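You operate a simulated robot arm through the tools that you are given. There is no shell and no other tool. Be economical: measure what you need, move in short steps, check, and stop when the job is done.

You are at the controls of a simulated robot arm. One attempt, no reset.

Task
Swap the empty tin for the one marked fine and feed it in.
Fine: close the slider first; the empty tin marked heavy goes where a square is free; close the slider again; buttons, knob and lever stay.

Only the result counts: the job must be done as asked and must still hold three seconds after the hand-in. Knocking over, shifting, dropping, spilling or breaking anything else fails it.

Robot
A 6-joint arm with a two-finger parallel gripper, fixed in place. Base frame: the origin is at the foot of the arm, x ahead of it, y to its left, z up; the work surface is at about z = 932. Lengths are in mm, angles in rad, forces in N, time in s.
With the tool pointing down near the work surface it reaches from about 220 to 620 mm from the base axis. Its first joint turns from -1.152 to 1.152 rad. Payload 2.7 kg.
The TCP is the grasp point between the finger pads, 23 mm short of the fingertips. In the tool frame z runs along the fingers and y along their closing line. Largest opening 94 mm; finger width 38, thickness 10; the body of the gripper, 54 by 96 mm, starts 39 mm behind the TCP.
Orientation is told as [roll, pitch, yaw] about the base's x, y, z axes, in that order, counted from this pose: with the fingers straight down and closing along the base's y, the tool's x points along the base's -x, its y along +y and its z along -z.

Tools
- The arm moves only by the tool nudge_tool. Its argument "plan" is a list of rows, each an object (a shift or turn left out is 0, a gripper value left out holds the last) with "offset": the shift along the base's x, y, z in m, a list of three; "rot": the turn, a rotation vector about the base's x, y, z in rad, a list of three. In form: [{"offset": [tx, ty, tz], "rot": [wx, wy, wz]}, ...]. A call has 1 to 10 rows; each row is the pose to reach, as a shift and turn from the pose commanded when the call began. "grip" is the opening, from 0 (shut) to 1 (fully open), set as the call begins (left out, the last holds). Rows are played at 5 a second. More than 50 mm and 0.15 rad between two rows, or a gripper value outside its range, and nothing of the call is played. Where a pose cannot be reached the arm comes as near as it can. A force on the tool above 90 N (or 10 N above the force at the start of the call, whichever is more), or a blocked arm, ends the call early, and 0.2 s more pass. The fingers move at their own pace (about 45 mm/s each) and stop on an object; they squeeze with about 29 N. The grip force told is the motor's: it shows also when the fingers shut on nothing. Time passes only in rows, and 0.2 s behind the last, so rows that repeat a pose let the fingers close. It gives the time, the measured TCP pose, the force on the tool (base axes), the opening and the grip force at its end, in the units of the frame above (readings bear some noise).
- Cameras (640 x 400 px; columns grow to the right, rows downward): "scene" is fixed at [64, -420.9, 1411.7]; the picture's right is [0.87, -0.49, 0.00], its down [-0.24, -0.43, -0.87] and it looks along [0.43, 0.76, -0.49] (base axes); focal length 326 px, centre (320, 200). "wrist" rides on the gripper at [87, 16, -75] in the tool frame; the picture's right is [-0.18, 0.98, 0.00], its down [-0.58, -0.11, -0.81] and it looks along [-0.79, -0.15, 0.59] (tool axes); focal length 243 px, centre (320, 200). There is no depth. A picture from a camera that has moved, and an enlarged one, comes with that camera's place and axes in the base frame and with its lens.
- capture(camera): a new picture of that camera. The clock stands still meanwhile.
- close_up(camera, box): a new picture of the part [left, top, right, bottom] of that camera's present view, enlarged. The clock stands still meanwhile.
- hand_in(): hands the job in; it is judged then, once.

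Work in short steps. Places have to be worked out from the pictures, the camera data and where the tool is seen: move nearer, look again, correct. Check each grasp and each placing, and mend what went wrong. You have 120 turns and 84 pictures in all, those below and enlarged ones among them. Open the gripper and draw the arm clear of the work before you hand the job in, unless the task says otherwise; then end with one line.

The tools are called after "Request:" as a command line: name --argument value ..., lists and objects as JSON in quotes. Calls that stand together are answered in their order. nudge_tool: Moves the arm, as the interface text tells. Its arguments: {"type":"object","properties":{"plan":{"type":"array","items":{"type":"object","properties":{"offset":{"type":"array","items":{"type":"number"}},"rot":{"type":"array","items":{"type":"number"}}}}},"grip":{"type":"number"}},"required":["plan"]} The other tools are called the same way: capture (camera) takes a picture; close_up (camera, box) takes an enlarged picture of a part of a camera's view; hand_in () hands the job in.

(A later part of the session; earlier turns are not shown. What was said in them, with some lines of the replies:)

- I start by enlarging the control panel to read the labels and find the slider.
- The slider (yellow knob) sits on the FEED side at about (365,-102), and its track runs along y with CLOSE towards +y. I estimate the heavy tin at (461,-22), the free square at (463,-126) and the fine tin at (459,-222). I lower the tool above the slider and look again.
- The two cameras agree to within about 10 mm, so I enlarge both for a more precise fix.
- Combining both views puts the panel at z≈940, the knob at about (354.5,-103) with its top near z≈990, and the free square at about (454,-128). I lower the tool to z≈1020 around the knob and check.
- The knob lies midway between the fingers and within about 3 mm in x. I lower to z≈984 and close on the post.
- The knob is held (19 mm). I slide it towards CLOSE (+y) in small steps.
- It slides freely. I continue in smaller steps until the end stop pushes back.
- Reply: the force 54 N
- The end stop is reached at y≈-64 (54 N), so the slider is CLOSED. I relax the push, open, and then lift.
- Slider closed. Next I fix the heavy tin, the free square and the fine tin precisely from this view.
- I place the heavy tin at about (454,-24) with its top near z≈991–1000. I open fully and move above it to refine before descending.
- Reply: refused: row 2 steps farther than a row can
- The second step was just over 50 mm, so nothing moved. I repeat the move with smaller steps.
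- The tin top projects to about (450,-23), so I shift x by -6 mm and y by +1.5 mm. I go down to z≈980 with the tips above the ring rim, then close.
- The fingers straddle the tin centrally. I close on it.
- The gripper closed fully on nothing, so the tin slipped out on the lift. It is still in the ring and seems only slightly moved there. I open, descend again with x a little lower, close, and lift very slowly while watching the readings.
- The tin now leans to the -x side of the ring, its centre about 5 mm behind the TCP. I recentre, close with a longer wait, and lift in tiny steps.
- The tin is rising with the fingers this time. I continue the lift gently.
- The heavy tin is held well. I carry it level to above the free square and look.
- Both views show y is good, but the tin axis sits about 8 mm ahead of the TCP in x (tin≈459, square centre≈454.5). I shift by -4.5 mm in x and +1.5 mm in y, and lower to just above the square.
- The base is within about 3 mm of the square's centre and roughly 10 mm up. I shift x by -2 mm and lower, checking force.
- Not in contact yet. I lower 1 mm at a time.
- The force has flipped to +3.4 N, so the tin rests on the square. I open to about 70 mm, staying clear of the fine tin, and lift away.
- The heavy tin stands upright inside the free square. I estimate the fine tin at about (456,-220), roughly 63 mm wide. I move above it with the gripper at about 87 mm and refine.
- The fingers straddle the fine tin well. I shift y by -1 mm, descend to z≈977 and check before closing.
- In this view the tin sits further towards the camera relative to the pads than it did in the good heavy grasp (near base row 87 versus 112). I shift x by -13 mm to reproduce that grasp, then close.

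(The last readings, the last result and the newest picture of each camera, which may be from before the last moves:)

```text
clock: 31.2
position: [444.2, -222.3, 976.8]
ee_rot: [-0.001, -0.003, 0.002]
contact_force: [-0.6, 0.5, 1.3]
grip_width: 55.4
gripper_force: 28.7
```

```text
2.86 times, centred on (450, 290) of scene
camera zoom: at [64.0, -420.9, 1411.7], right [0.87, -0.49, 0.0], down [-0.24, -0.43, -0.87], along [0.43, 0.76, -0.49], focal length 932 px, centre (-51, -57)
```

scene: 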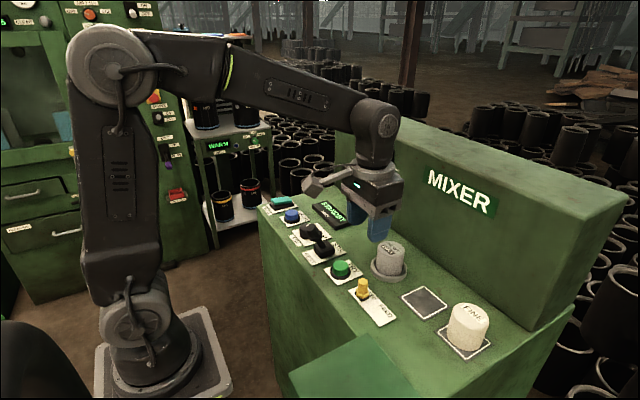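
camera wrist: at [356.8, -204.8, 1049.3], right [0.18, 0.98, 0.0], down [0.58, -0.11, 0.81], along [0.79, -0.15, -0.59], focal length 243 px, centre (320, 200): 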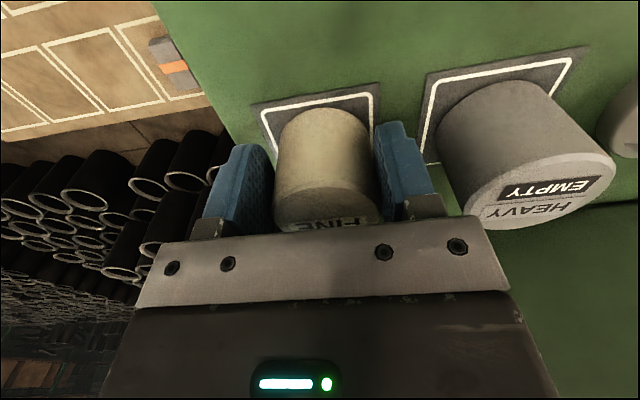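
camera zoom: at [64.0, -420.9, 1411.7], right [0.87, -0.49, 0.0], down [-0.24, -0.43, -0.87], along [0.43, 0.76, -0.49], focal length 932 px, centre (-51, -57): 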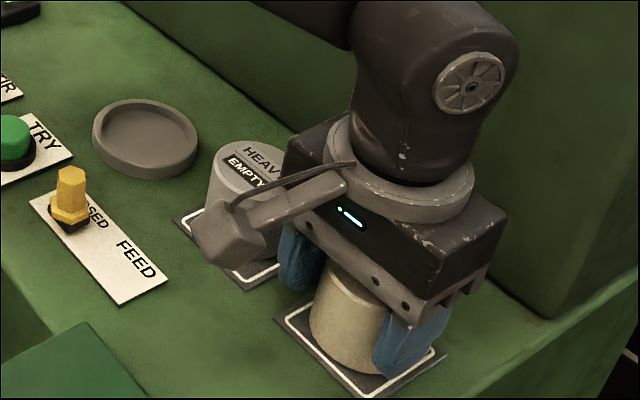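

Gripped at 55.4 mm. I lift very slowly and check that the tin follows.

Request:
nudge_tool --plan '[{"offset": [0, 0, 0.001]}, {"offset": [0, 0, 0.002]}, {"offset": [0, 0, 0.003]}, {"offset": [0, 0, 0.005]}, {"offset": [0, 0, 0.007]}, {"offset": [0, 0, 0.01]}, {"offset": [0, 0, 0.014]}, {"offset": [0, 0, 0.018]}, {"offset": [0, 0, 0.022]}, {"offset": [0, 0, 0.026]}]'

Request:
close_up --camera "scene" --box '[380, 220, 520, 360]'

```text
clock: 33.4
position: [443.0, -222.9, 1001.1]
ee_rot: [0.0, -0.006, 0.002]
contact_force: [0.6, 0.3, -2.2]
grip_width: 55.2
gripper_force: 29.0
```

```text
2.86 times, centred on (450, 290) of scene
camera zoom: at [64.0, -420.9, 1411.7], right [0.87, -0.49, 0.0], down [-0.24, -0.43, -0.87], along [0.43, 0.76, -0.49], focal length 932 px, centre (-51, -57)
```

zoom: 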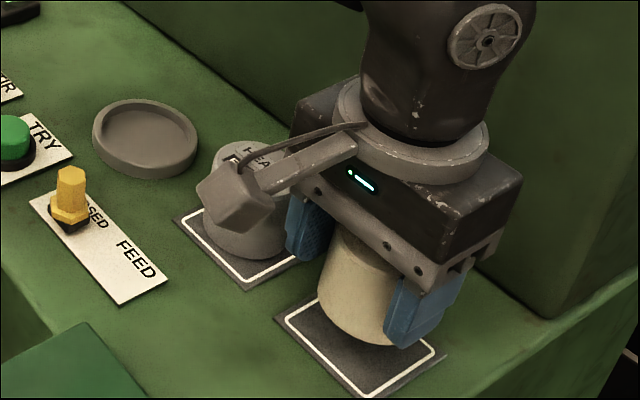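

The fine tin is held. I raise it well above the heavy tin, then carry it over to the ring.

Request:
nudge_tool --plan '[{"offset": [0, 0, 0.006]}, {"offset": [0, 0, 0.016]}, {"offset": [0, 0, 0.028]}, {"offset": [0, 0, 0.04]}, {"offset": [0, 0, 0.052]}, {"offset": [0, 0, 0.064]}, {"offset": [0, 0, 0.072]}, {"offset": [0, 0, 0.075]}, {"offset": [0, 0, 0.075]}]'

Request:
nudge_tool --plan '[{"offset": [0, 0.01, 0]}, {"offset": [0.001, 0.03, 0]}, {"offset": [0.001, 0.055, 0]}, {"offset": [0.002, 0.08, 0]}, {"offset": [0.003, 0.105, 0]}, {"offset": [0.004, 0.13, 0]}, {"offset": [0.004, 0.155, 0]}, {"offset": [0.004, 0.178, 0]}, {"offset": [0.004, 0.193, 0]}, {"offset": [0.004, 0.199, 0]}]'

Request:
nudge_tool --plan '[{"offset": [0, 0, -0.005]}, {"offset": [0, 0, -0.016]}, {"offset": [0, 0, -0.03]}, {"offset": [0, 0, -0.045]}, {"offset": [0, 0, -0.056]}, {"offset": [0, 0, -0.061]}, {"offset": [0, 0, -0.061]}]'

Request:
capture --camera "wrist"

Request:
close_up --camera "scene" --box '[330, 180, 470, 320]'

```text
clock: 35.4
position: [443.6, -221.1, 1077.1]
ee_rot: [0.001, -0.003, 0.003]
contact_force: [-0.7, 0.3, -1.8]
grip_width: 55.2
gripper_force: 28.7
```

```text
clock: 37.6
position: [448.3, -21.6, 1077.7]
ee_rot: [0.0, -0.001, 0.002]
contact_force: [0.5, 0.0, -2.3]
grip_width: 55.1
gripper_force: 28.6
```

```text
clock: 39.2
position: [449.1, -22.0, 1016.9]
ee_rot: [0.003, -0.001, 0.001]
contact_force: [-0.6, 0.5, -2.4]
grip_width: 55.3
gripper_force: 28.5
```

```text
37 pictures are left
camera wrist: at [360.6, -5.4, 1089.0], right [0.18, 0.98, 0.0], down [0.58, -0.11, 0.81], along [0.79, -0.15, -0.59], focal length 243 px, centre (320, 200)
```

wrist: 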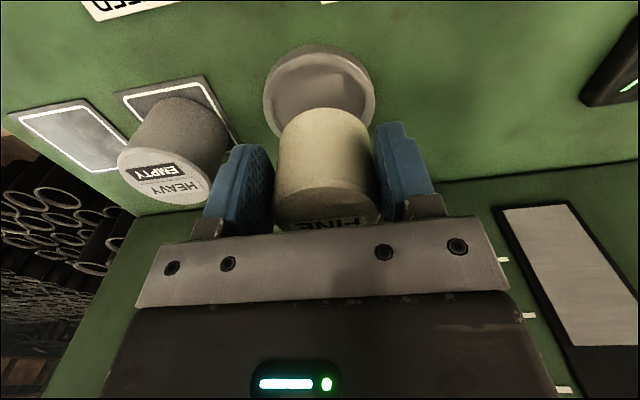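

```text
2.86 times, centred on (400, 250) of scene
camera zoom: at [64.1, -420.9, 1411.7], right [0.87, -0.49, 0.0], down [-0.24, -0.43, -0.87], along [0.43, 0.76, -0.49], focal length 932 px, centre (91, 57)
```

zoom: 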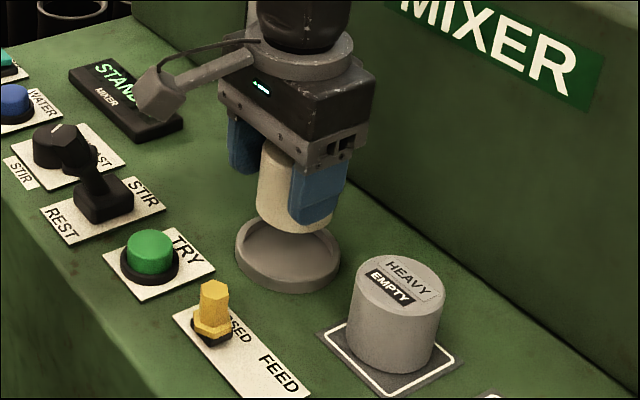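

The tin aligns over the ring within about 2 mm in both views. I lower to just above the rim and check again.

Request:
nudge_tool --plan '[{"offset": [0, -0.0005, -0.005]}, {"offset": [0, -0.001, -0.011]}, {"offset": [0, -0.001, -0.017]}, {"offset": [0, -0.001, -0.021]}, {"offset": [0, -0.001, -0.021]}]'

Request:
close_up --camera "wrist" --box '[220, 50, 420, 200]'

Request:
close_up --camera "scene" --box '[345, 210, 445, 290]'

```text
clock: 40.4
position: [447.6, -23.1, 994.9]
ee_rot: [0.0, 0.0, 0.002]
contact_force: [-0.1, 1.0, -1.7]
grip_width: 55.2
gripper_force: 28.7
```

```text
2.67 times, centred on (320, 125) of wrist
camera zoom: at [360.4, -6.7, 1067.7], right [0.18, 0.98, 0.0], down [0.58, -0.11, 0.81], along [0.79, -0.15, -0.59], focal length 647 px, centre (320, 400)
```

zoom: 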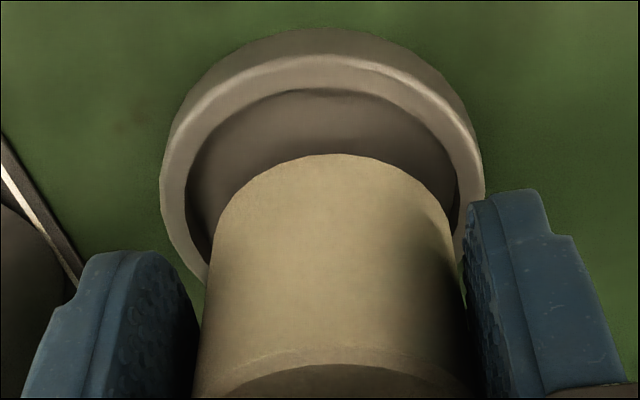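

```text
5.00 times, centred on (395, 250) of scene
camera zoom: at [64.1, -420.9, 1411.7], right [0.87, -0.49, 0.0], down [-0.24, -0.43, -0.87], along [0.43, 0.76, -0.49], focal length 1631 px, centre (-55, -50)
```

zoom: 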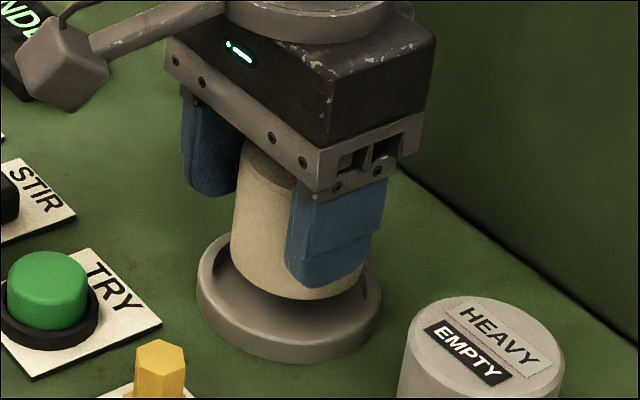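

The tin looks about 2 mm too far in +x and 1 mm too far in +y relative to the ring centre. I correct that and lower into the ring.

Request:
nudge_tool --plan '[{"offset": [-0.0025, -0.001, 0]}, {"offset": [-0.0025, -0.001, -0.004]}, {"offset": [-0.0025, -0.001, -0.008]}, {"offset": [-0.0025, -0.001, -0.012]}, {"offset": [-0.0025, -0.001, -0.015]}, {"offset": [-0.0025, -0.001, -0.015]}]'

Request:
close_up --camera "wrist" --box '[220, 50, 420, 200]'

Request:
close_up --camera "scene" --box '[345, 210, 445, 290]'

```text
clock: 41.8
position: [443.8, -24.8, 979.8]
ee_rot: [0.002, -0.001, 0.001]
contact_force: [0.1, 0.4, -2.4]
grip_width: 55.1
gripper_force: 29.1
```

```text
2.67 times, centred on (320, 125) of wrist
camera zoom: at [358.1, -7.7, 1052.3], right [0.18, 0.98, 0.0], down [0.58, -0.11, 0.81], along [0.79, -0.15, -0.59], focal length 647 px, centre (320, 400)
```

zoom: 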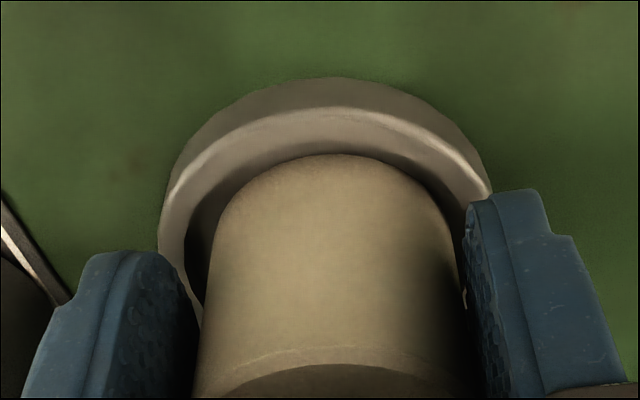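

```text
5.00 times, centred on (395, 250) of scene
camera zoom: at [64.0, -420.9, 1411.7], right [0.87, -0.49, 0.0], down [-0.24, -0.43, -0.87], along [0.43, 0.76, -0.49], focal length 1631 px, centre (-55, -50)
```

zoom: 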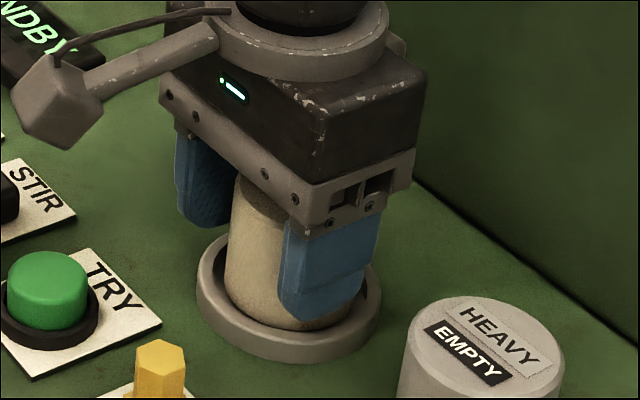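

The tin is inside the ring. I lower 1 mm at a time to contact.

Request:
nudge_tool --plan '[{"offset": [0, -0.001, -0.001]}, {"offset": [0, -0.001, -0.002]}, {"offset": [0, -0.001, -0.002]}]'

Request:
nudge_tool --plan '[{"offset": [0, 0, -0.001]}, {"offset": [0, 0, -0.002]}, {"offset": [0, 0, -0.002]}]'

```text
clock: 42.6
position: [445.9, -25.0, 978.7]
ee_rot: [0.001, -0.005, 0.002]
contact_force: [-4.5, 1.3, 13.1]
grip_width: 55.3
gripper_force: 29.2
```

```text
clock: 43.4
position: [446.3, -26.1, 977.4]
ee_rot: [-0.001, -0.006, 0.001]
contact_force: [-4.3, 1.2, 26.5]
grip_width: 55.4
gripper_force: 29.5
```

Contact is firm at 26 N. I relax it by 2 mm, open wide and lift away.

Request:
nudge_tool --plan '[{"offset": [0, 0, 0.001]}, {"offset": [0, 0, 0.0025]}, {"offset": [0, 0, 0.0025]}]'

Request:
nudge_tool --plan '[{"offset": [0, 0, 0]}, {"offset": [0, 0, 0]}, {"offset": [0, 0, 0]}, {"offset": [0, 0, 0]}, {"offset": [0, 0, 0.03]}, {"offset": [0, 0, 0.06]}, {"offset": [0, 0, 0.1]}, {"offset": [0, 0, 0.1]}]' --grip 0.85

Request:
capture --camera "wrist"

Request:
close_up --camera "scene" --box '[330, 190, 500, 350]'

```text
clock: 44.2
position: [445.7, -26.2, 977.7]
ee_rot: [0.0, 0.0, 0.0]
contact_force: [2.1, 0.5, 5.2]
grip_width: 55.2
gripper_force: 28.7
```

```text
clock: 46.0
position: [445.6, -25.6, 1079.1]
ee_rot: [0.0, -0.001, 0.002]
contact_force: [-0.9, -0.1, -0.4]
grip_width: 79.9
gripper_force: 0.1
```

```text
31 pictures are left
camera wrist: at [358.3, -8.9, 1151.2], right [0.18, 0.98, 0.0], down [0.58, -0.11, 0.81], along [0.79, -0.15, -0.59], focal length 243 px, centre (320, 200)
```

wrist: 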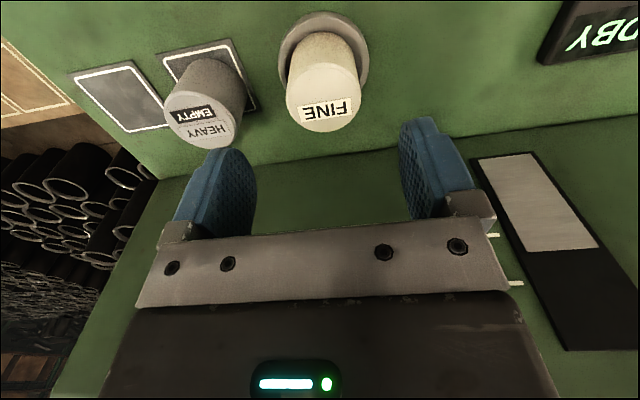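

```text
2.50 times, centred on (415, 270) of scene
camera zoom: at [64.0, -420.9, 1411.7], right [0.87, -0.49, 0.0], down [-0.24, -0.43, -0.87], along [0.43, 0.76, -0.49], focal length 815 px, centre (82, 25)
```

zoom: 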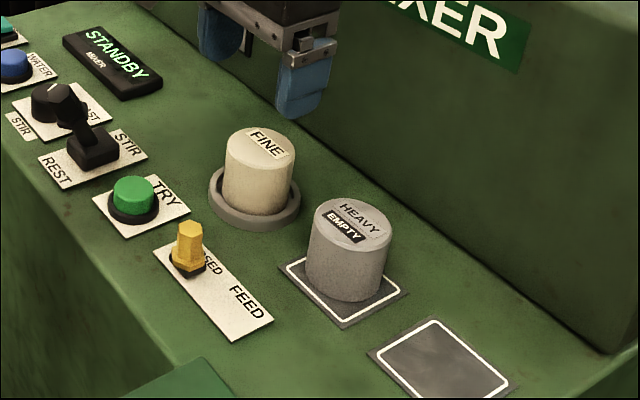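

The fine tin stands in the ring. Now I go back over the slider knob at (352,-64.5) to move it to FEED.

Request:
nudge_tool --plan '[{"offset": [-0.03, -0.012, 0]}, {"offset": [-0.065, -0.026, 0]}, {"offset": [-0.0935, -0.039, 0]}, {"offset": [-0.0935, -0.039, -0.035]}, {"offset": [-0.0935, -0.039, -0.05]}, {"offset": [-0.0935, -0.039, -0.05]}]' --grip 0.5

Request:
capture --camera "wrist"

```text
clock: 47.4
position: [350.3, -64.3, 1027.4]
ee_rot: [-0.001, -0.002, 0.003]
contact_force: [-0.3, 0.0, 1.0]
grip_width: 46.9
gripper_force: 0.1
```

```text
29 pictures are left
camera wrist: at [264.7, -47.8, 1100.5], right [0.18, 0.98, 0.0], down [0.58, -0.11, 0.81], along [0.79, -0.15, -0.59], focal length 243 px, centre (320, 200)
```

wrist: 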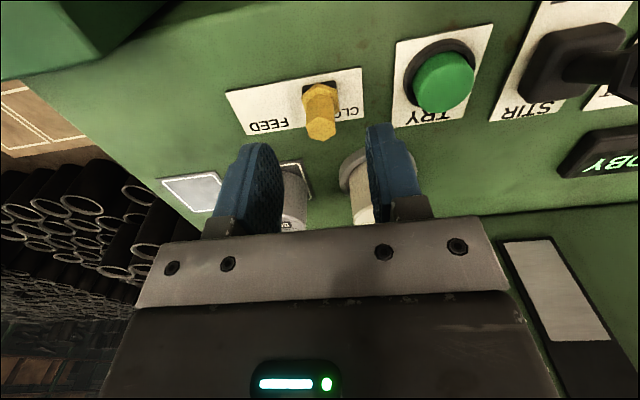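

The knob is centred between the fingers. I descend to z≈984, close on it, and pull it towards FEED (-y).

Request:
nudge_tool --plan '[{"offset": [0, 0, -0.02]}, {"offset": [0, 0, -0.044]}, {"offset": [0, 0, -0.044]}]'

Request:
nudge_tool --plan '[{"offset": [0, 0, 0]}, {"offset": [0, 0, 0]}, {"offset": [0, 0, 0]}, {"offset": [0, 0, 0]}]' --grip 0.0

Request:
nudge_tool --plan '[{"offset": [0, -0.008, 0]}, {"offset": [0, -0.016, 0]}, {"offset": [0, -0.024, 0]}, {"offset": [0, -0.032, 0]}, {"offset": [0, -0.036, 0]}, {"offset": [0, -0.04, 0]}, {"offset": [0, -0.042, 0]}, {"offset": [0, -0.042, 0]}]'

Request:
capture --camera "scene"

```text
clock: 48.2
position: [352.4, -64.0, 984.4]
ee_rot: [-0.001, -0.003, 0.003]
contact_force: [0.1, 0.2, -1.1]
grip_width: 47.3
gripper_force: 0.1
```

```text
clock: 49.2
position: [352.2, -65.7, 984.7]
ee_rot: [-0.001, 0.0, 0.0]
contact_force: [0.3, -7.9, -2.5]
grip_width: 19.5
gripper_force: 44.7
```

```text
clock: 51.0
position: [351.0, -105.1, 984.6]
ee_rot: [0.001, -0.002, 0.002]
contact_force: [-3.2, 12.8, 3.6]
grip_width: 19.1
gripper_force: 45.0
```

```text
28 pictures are left
```

scene: 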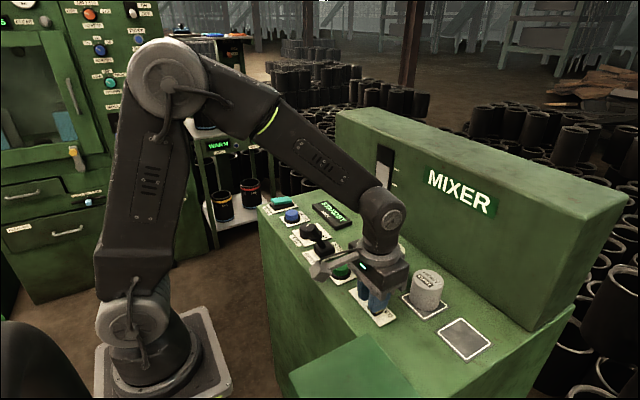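

The FEED end is reached at y≈-105. I check the display and gauge for feeding progress.

Request:
close_up --camera "scene" --box '[300, 130, 460, 240]'

Request:
nudge_tool --plan '[{"offset": [0, 0, 0]}, {"offset": [0, 0, 0]}, {"offset": [0, 0, 0]}, {"offset": [0, 0, 0]}, {"offset": [0, 0, 0]}]'

Request:
close_up --camera "scene" --box '[300, 130, 460, 240]'

```text
3.64 times, centred on (380, 185) of scene
camera zoom: at [63.9, -420.6, 1411.8], right [0.87, -0.49, 0.0], down [-0.24, -0.43, -0.87], along [0.43, 0.76, -0.49], focal length 1186 px, centre (102, 254)
```

zoom: 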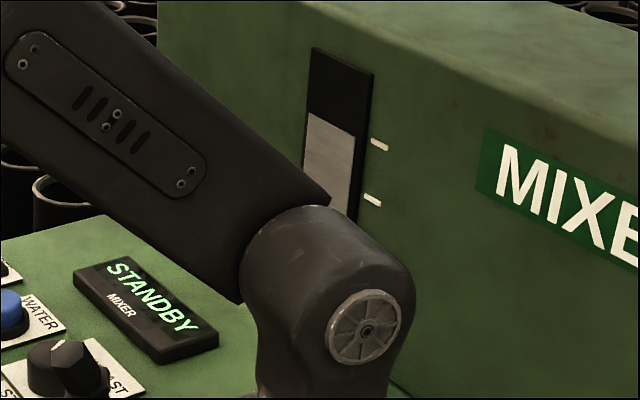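

```text
clock: 52.2
position: [352.1, -105.6, 984.6]
ee_rot: [0.0, -0.001, 0.001]
contact_force: [-2.1, 21.3, 4.6]
grip_width: 19.5
gripper_force: 45.0
```

```text
3.64 times, centred on (380, 185) of scene
camera zoom: at [63.9, -420.3, 1411.9], right [0.87, -0.49, 0.0], down [-0.24, -0.43, -0.87], along [0.43, 0.76, -0.5], focal length 1186 px, centre (102, 254)
```

zoom: 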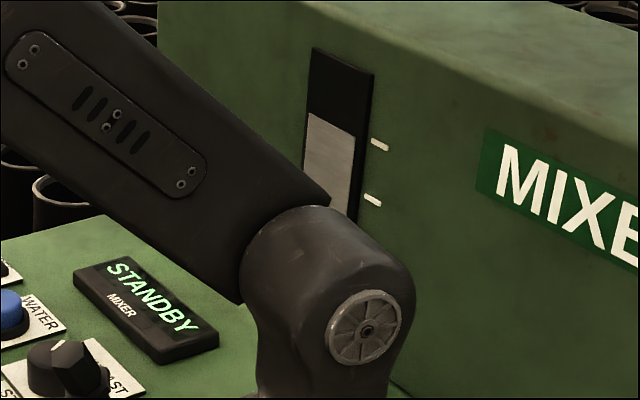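

The mixer's level gauge now reads clearly higher against its ticks than at the start, so the feed is working. I relax the push, wait a little longer, and compare.

Request:
nudge_tool --plan '[{"offset": [0, 0.001, 0]}, {"offset": [0, 0.001, 0]}, {"offset": [0, 0.001, 0]}, {"offset": [0, 0.001, 0]}, {"offset": [0, 0.001, 0]}, {"offset": [0, 0.001, 0]}, {"offset": [0, 0.001, 0]}, {"offset": [0, 0.001, 0]}, {"offset": [0, 0.001, 0]}, {"offset": [0, 0.001, 0]}]'

Request:
close_up --camera "scene" --box '[300, 130, 460, 240]'

Request:
capture --camera "wrist"

```text
clock: 54.4
position: [351.1, -104.8, 985.3]
ee_rot: [-0.001, -0.002, 0.002]
contact_force: [-0.7, 5.4, 0.2]
grip_width: 19.4
gripper_force: 45.2
```

```text
3.64 times, centred on (380, 185) of scene
camera zoom: at [64.0, -420.8, 1411.7], right [0.87, -0.49, 0.0], down [-0.24, -0.43, -0.87], along [0.43, 0.76, -0.49], focal length 1186 px, centre (102, 254)
```

zoom: 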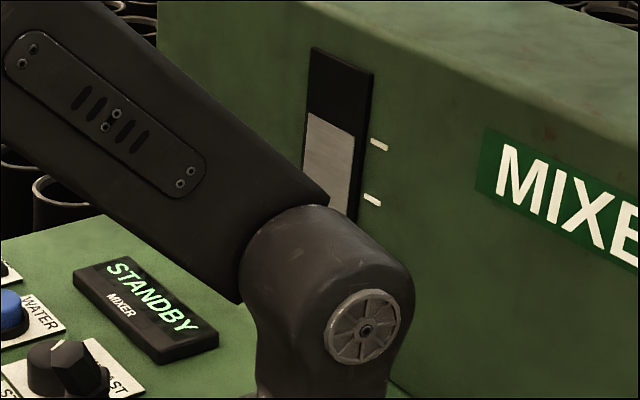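

```text
24 pictures are left
camera wrist: at [264.4, -88.7, 1057.2], right [0.18, 0.98, 0.0], down [0.58, -0.11, 0.81], along [0.79, -0.15, -0.59], focal length 243 px, centre (320, 200)
```

wrist: 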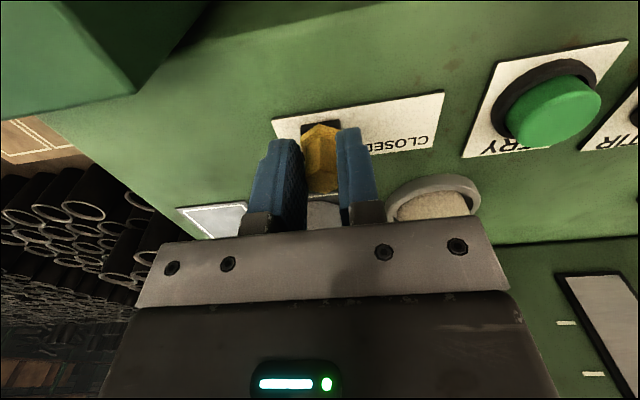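

The level has risen about 7 px from the start and is stable, so the feed is finished. I slide the knob back to CLOSED.

Request:
nudge_tool --plan '[{"offset": [0, 0.008, 0]}, {"offset": [0, 0.016, 0]}, {"offset": [0, 0.024, 0]}, {"offset": [0, 0.032, 0]}, {"offset": [0, 0.037, 0]}, {"offset": [0, 0.041, 0]}, {"offset": [0, 0.044, 0]}, {"offset": [0, 0.044, 0]}]'

Request:
nudge_tool --plan '[{"offset": [0, 0.001, 0]}, {"offset": [0, -0.002, 0]}, {"offset": [0, -0.002, 0]}]'

Request:
nudge_tool --plan '[{"offset": [0, 0, 0]}, {"offset": [0, 0, 0]}, {"offset": [0, 0, 0]}, {"offset": [0, 0, 0.04]}, {"offset": [0, 0, 0.08]}, {"offset": [0, 0, 0.12]}, {"offset": [0, 0, 0.16]}, {"offset": [0, 0, 0.2]}, {"offset": [-0.02, 0.0, 0.24]}, {"offset": [-0.02, 0.0, 0.24]}]' --grip 0.5

Request:
capture --camera "scene"

Request:
close_up --camera "scene" --box '[260, 180, 510, 370]'

Request:
capture --camera "wrist"

```text
clock: 56.2
position: [352.7, -64.8, 984.4]
ee_rot: [-0.003, -0.002, 0.0]
contact_force: [4.4, -42.1, -14.3]
grip_width: 19.7
gripper_force: 44.5
```

```text
clock: 57.0
position: [352.1, -64.1, 984.4]
ee_rot: [-0.002, -0.003, 0.003]
contact_force: [2.6, -28.3, -10.1]
grip_width: 19.6
gripper_force: 45.0
```

```text
clock: 59.2
position: [329.6, -63.3, 1224.5]
ee_rot: [-0.001, -0.002, 0.003]
contact_force: [0.6, -0.3, -0.3]
grip_width: 47.1
gripper_force: 0.1
```

```text
23 pictures are left
```

scene: 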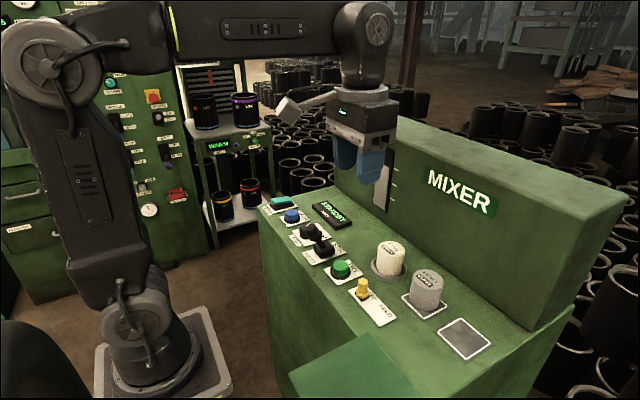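

```text
2.11 times, centred on (385, 275) of scene
camera zoom: at [64.0, -420.9, 1411.7], right [0.87, -0.49, 0.0], down [-0.24, -0.43, -0.87], along [0.43, 0.76, -0.49], focal length 687 px, centre (183, 42)
```

zoom: 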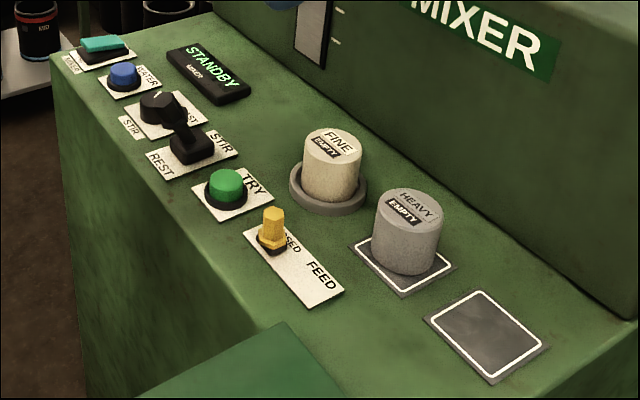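

```text
21 pictures are left
camera wrist: at [243.1, -46.5, 1297.6], right [0.18, 0.98, 0.0], down [0.58, -0.11, 0.81], along [0.79, -0.15, -0.59], focal length 243 px, centre (320, 200)
```

wrist: 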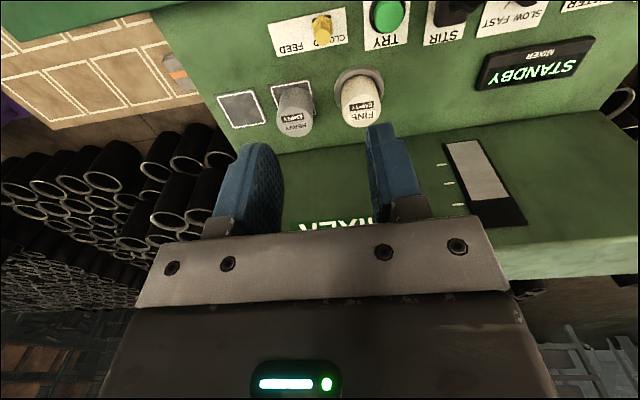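

The fine tin is now labelled EMPTY, so it has been fed in. The slider is CLOSED, the heavy tin stands on its square, and the arm is clear with the gripper open. I hand in.

Request:
hand_in

```text
The job is handed in.
```

The job is handed in: the fine tin is in the ring and fed (it now reads EMPTY), the heavy tin stands on the free square, and the slider is closed; buttons, knob and lever were not touched.
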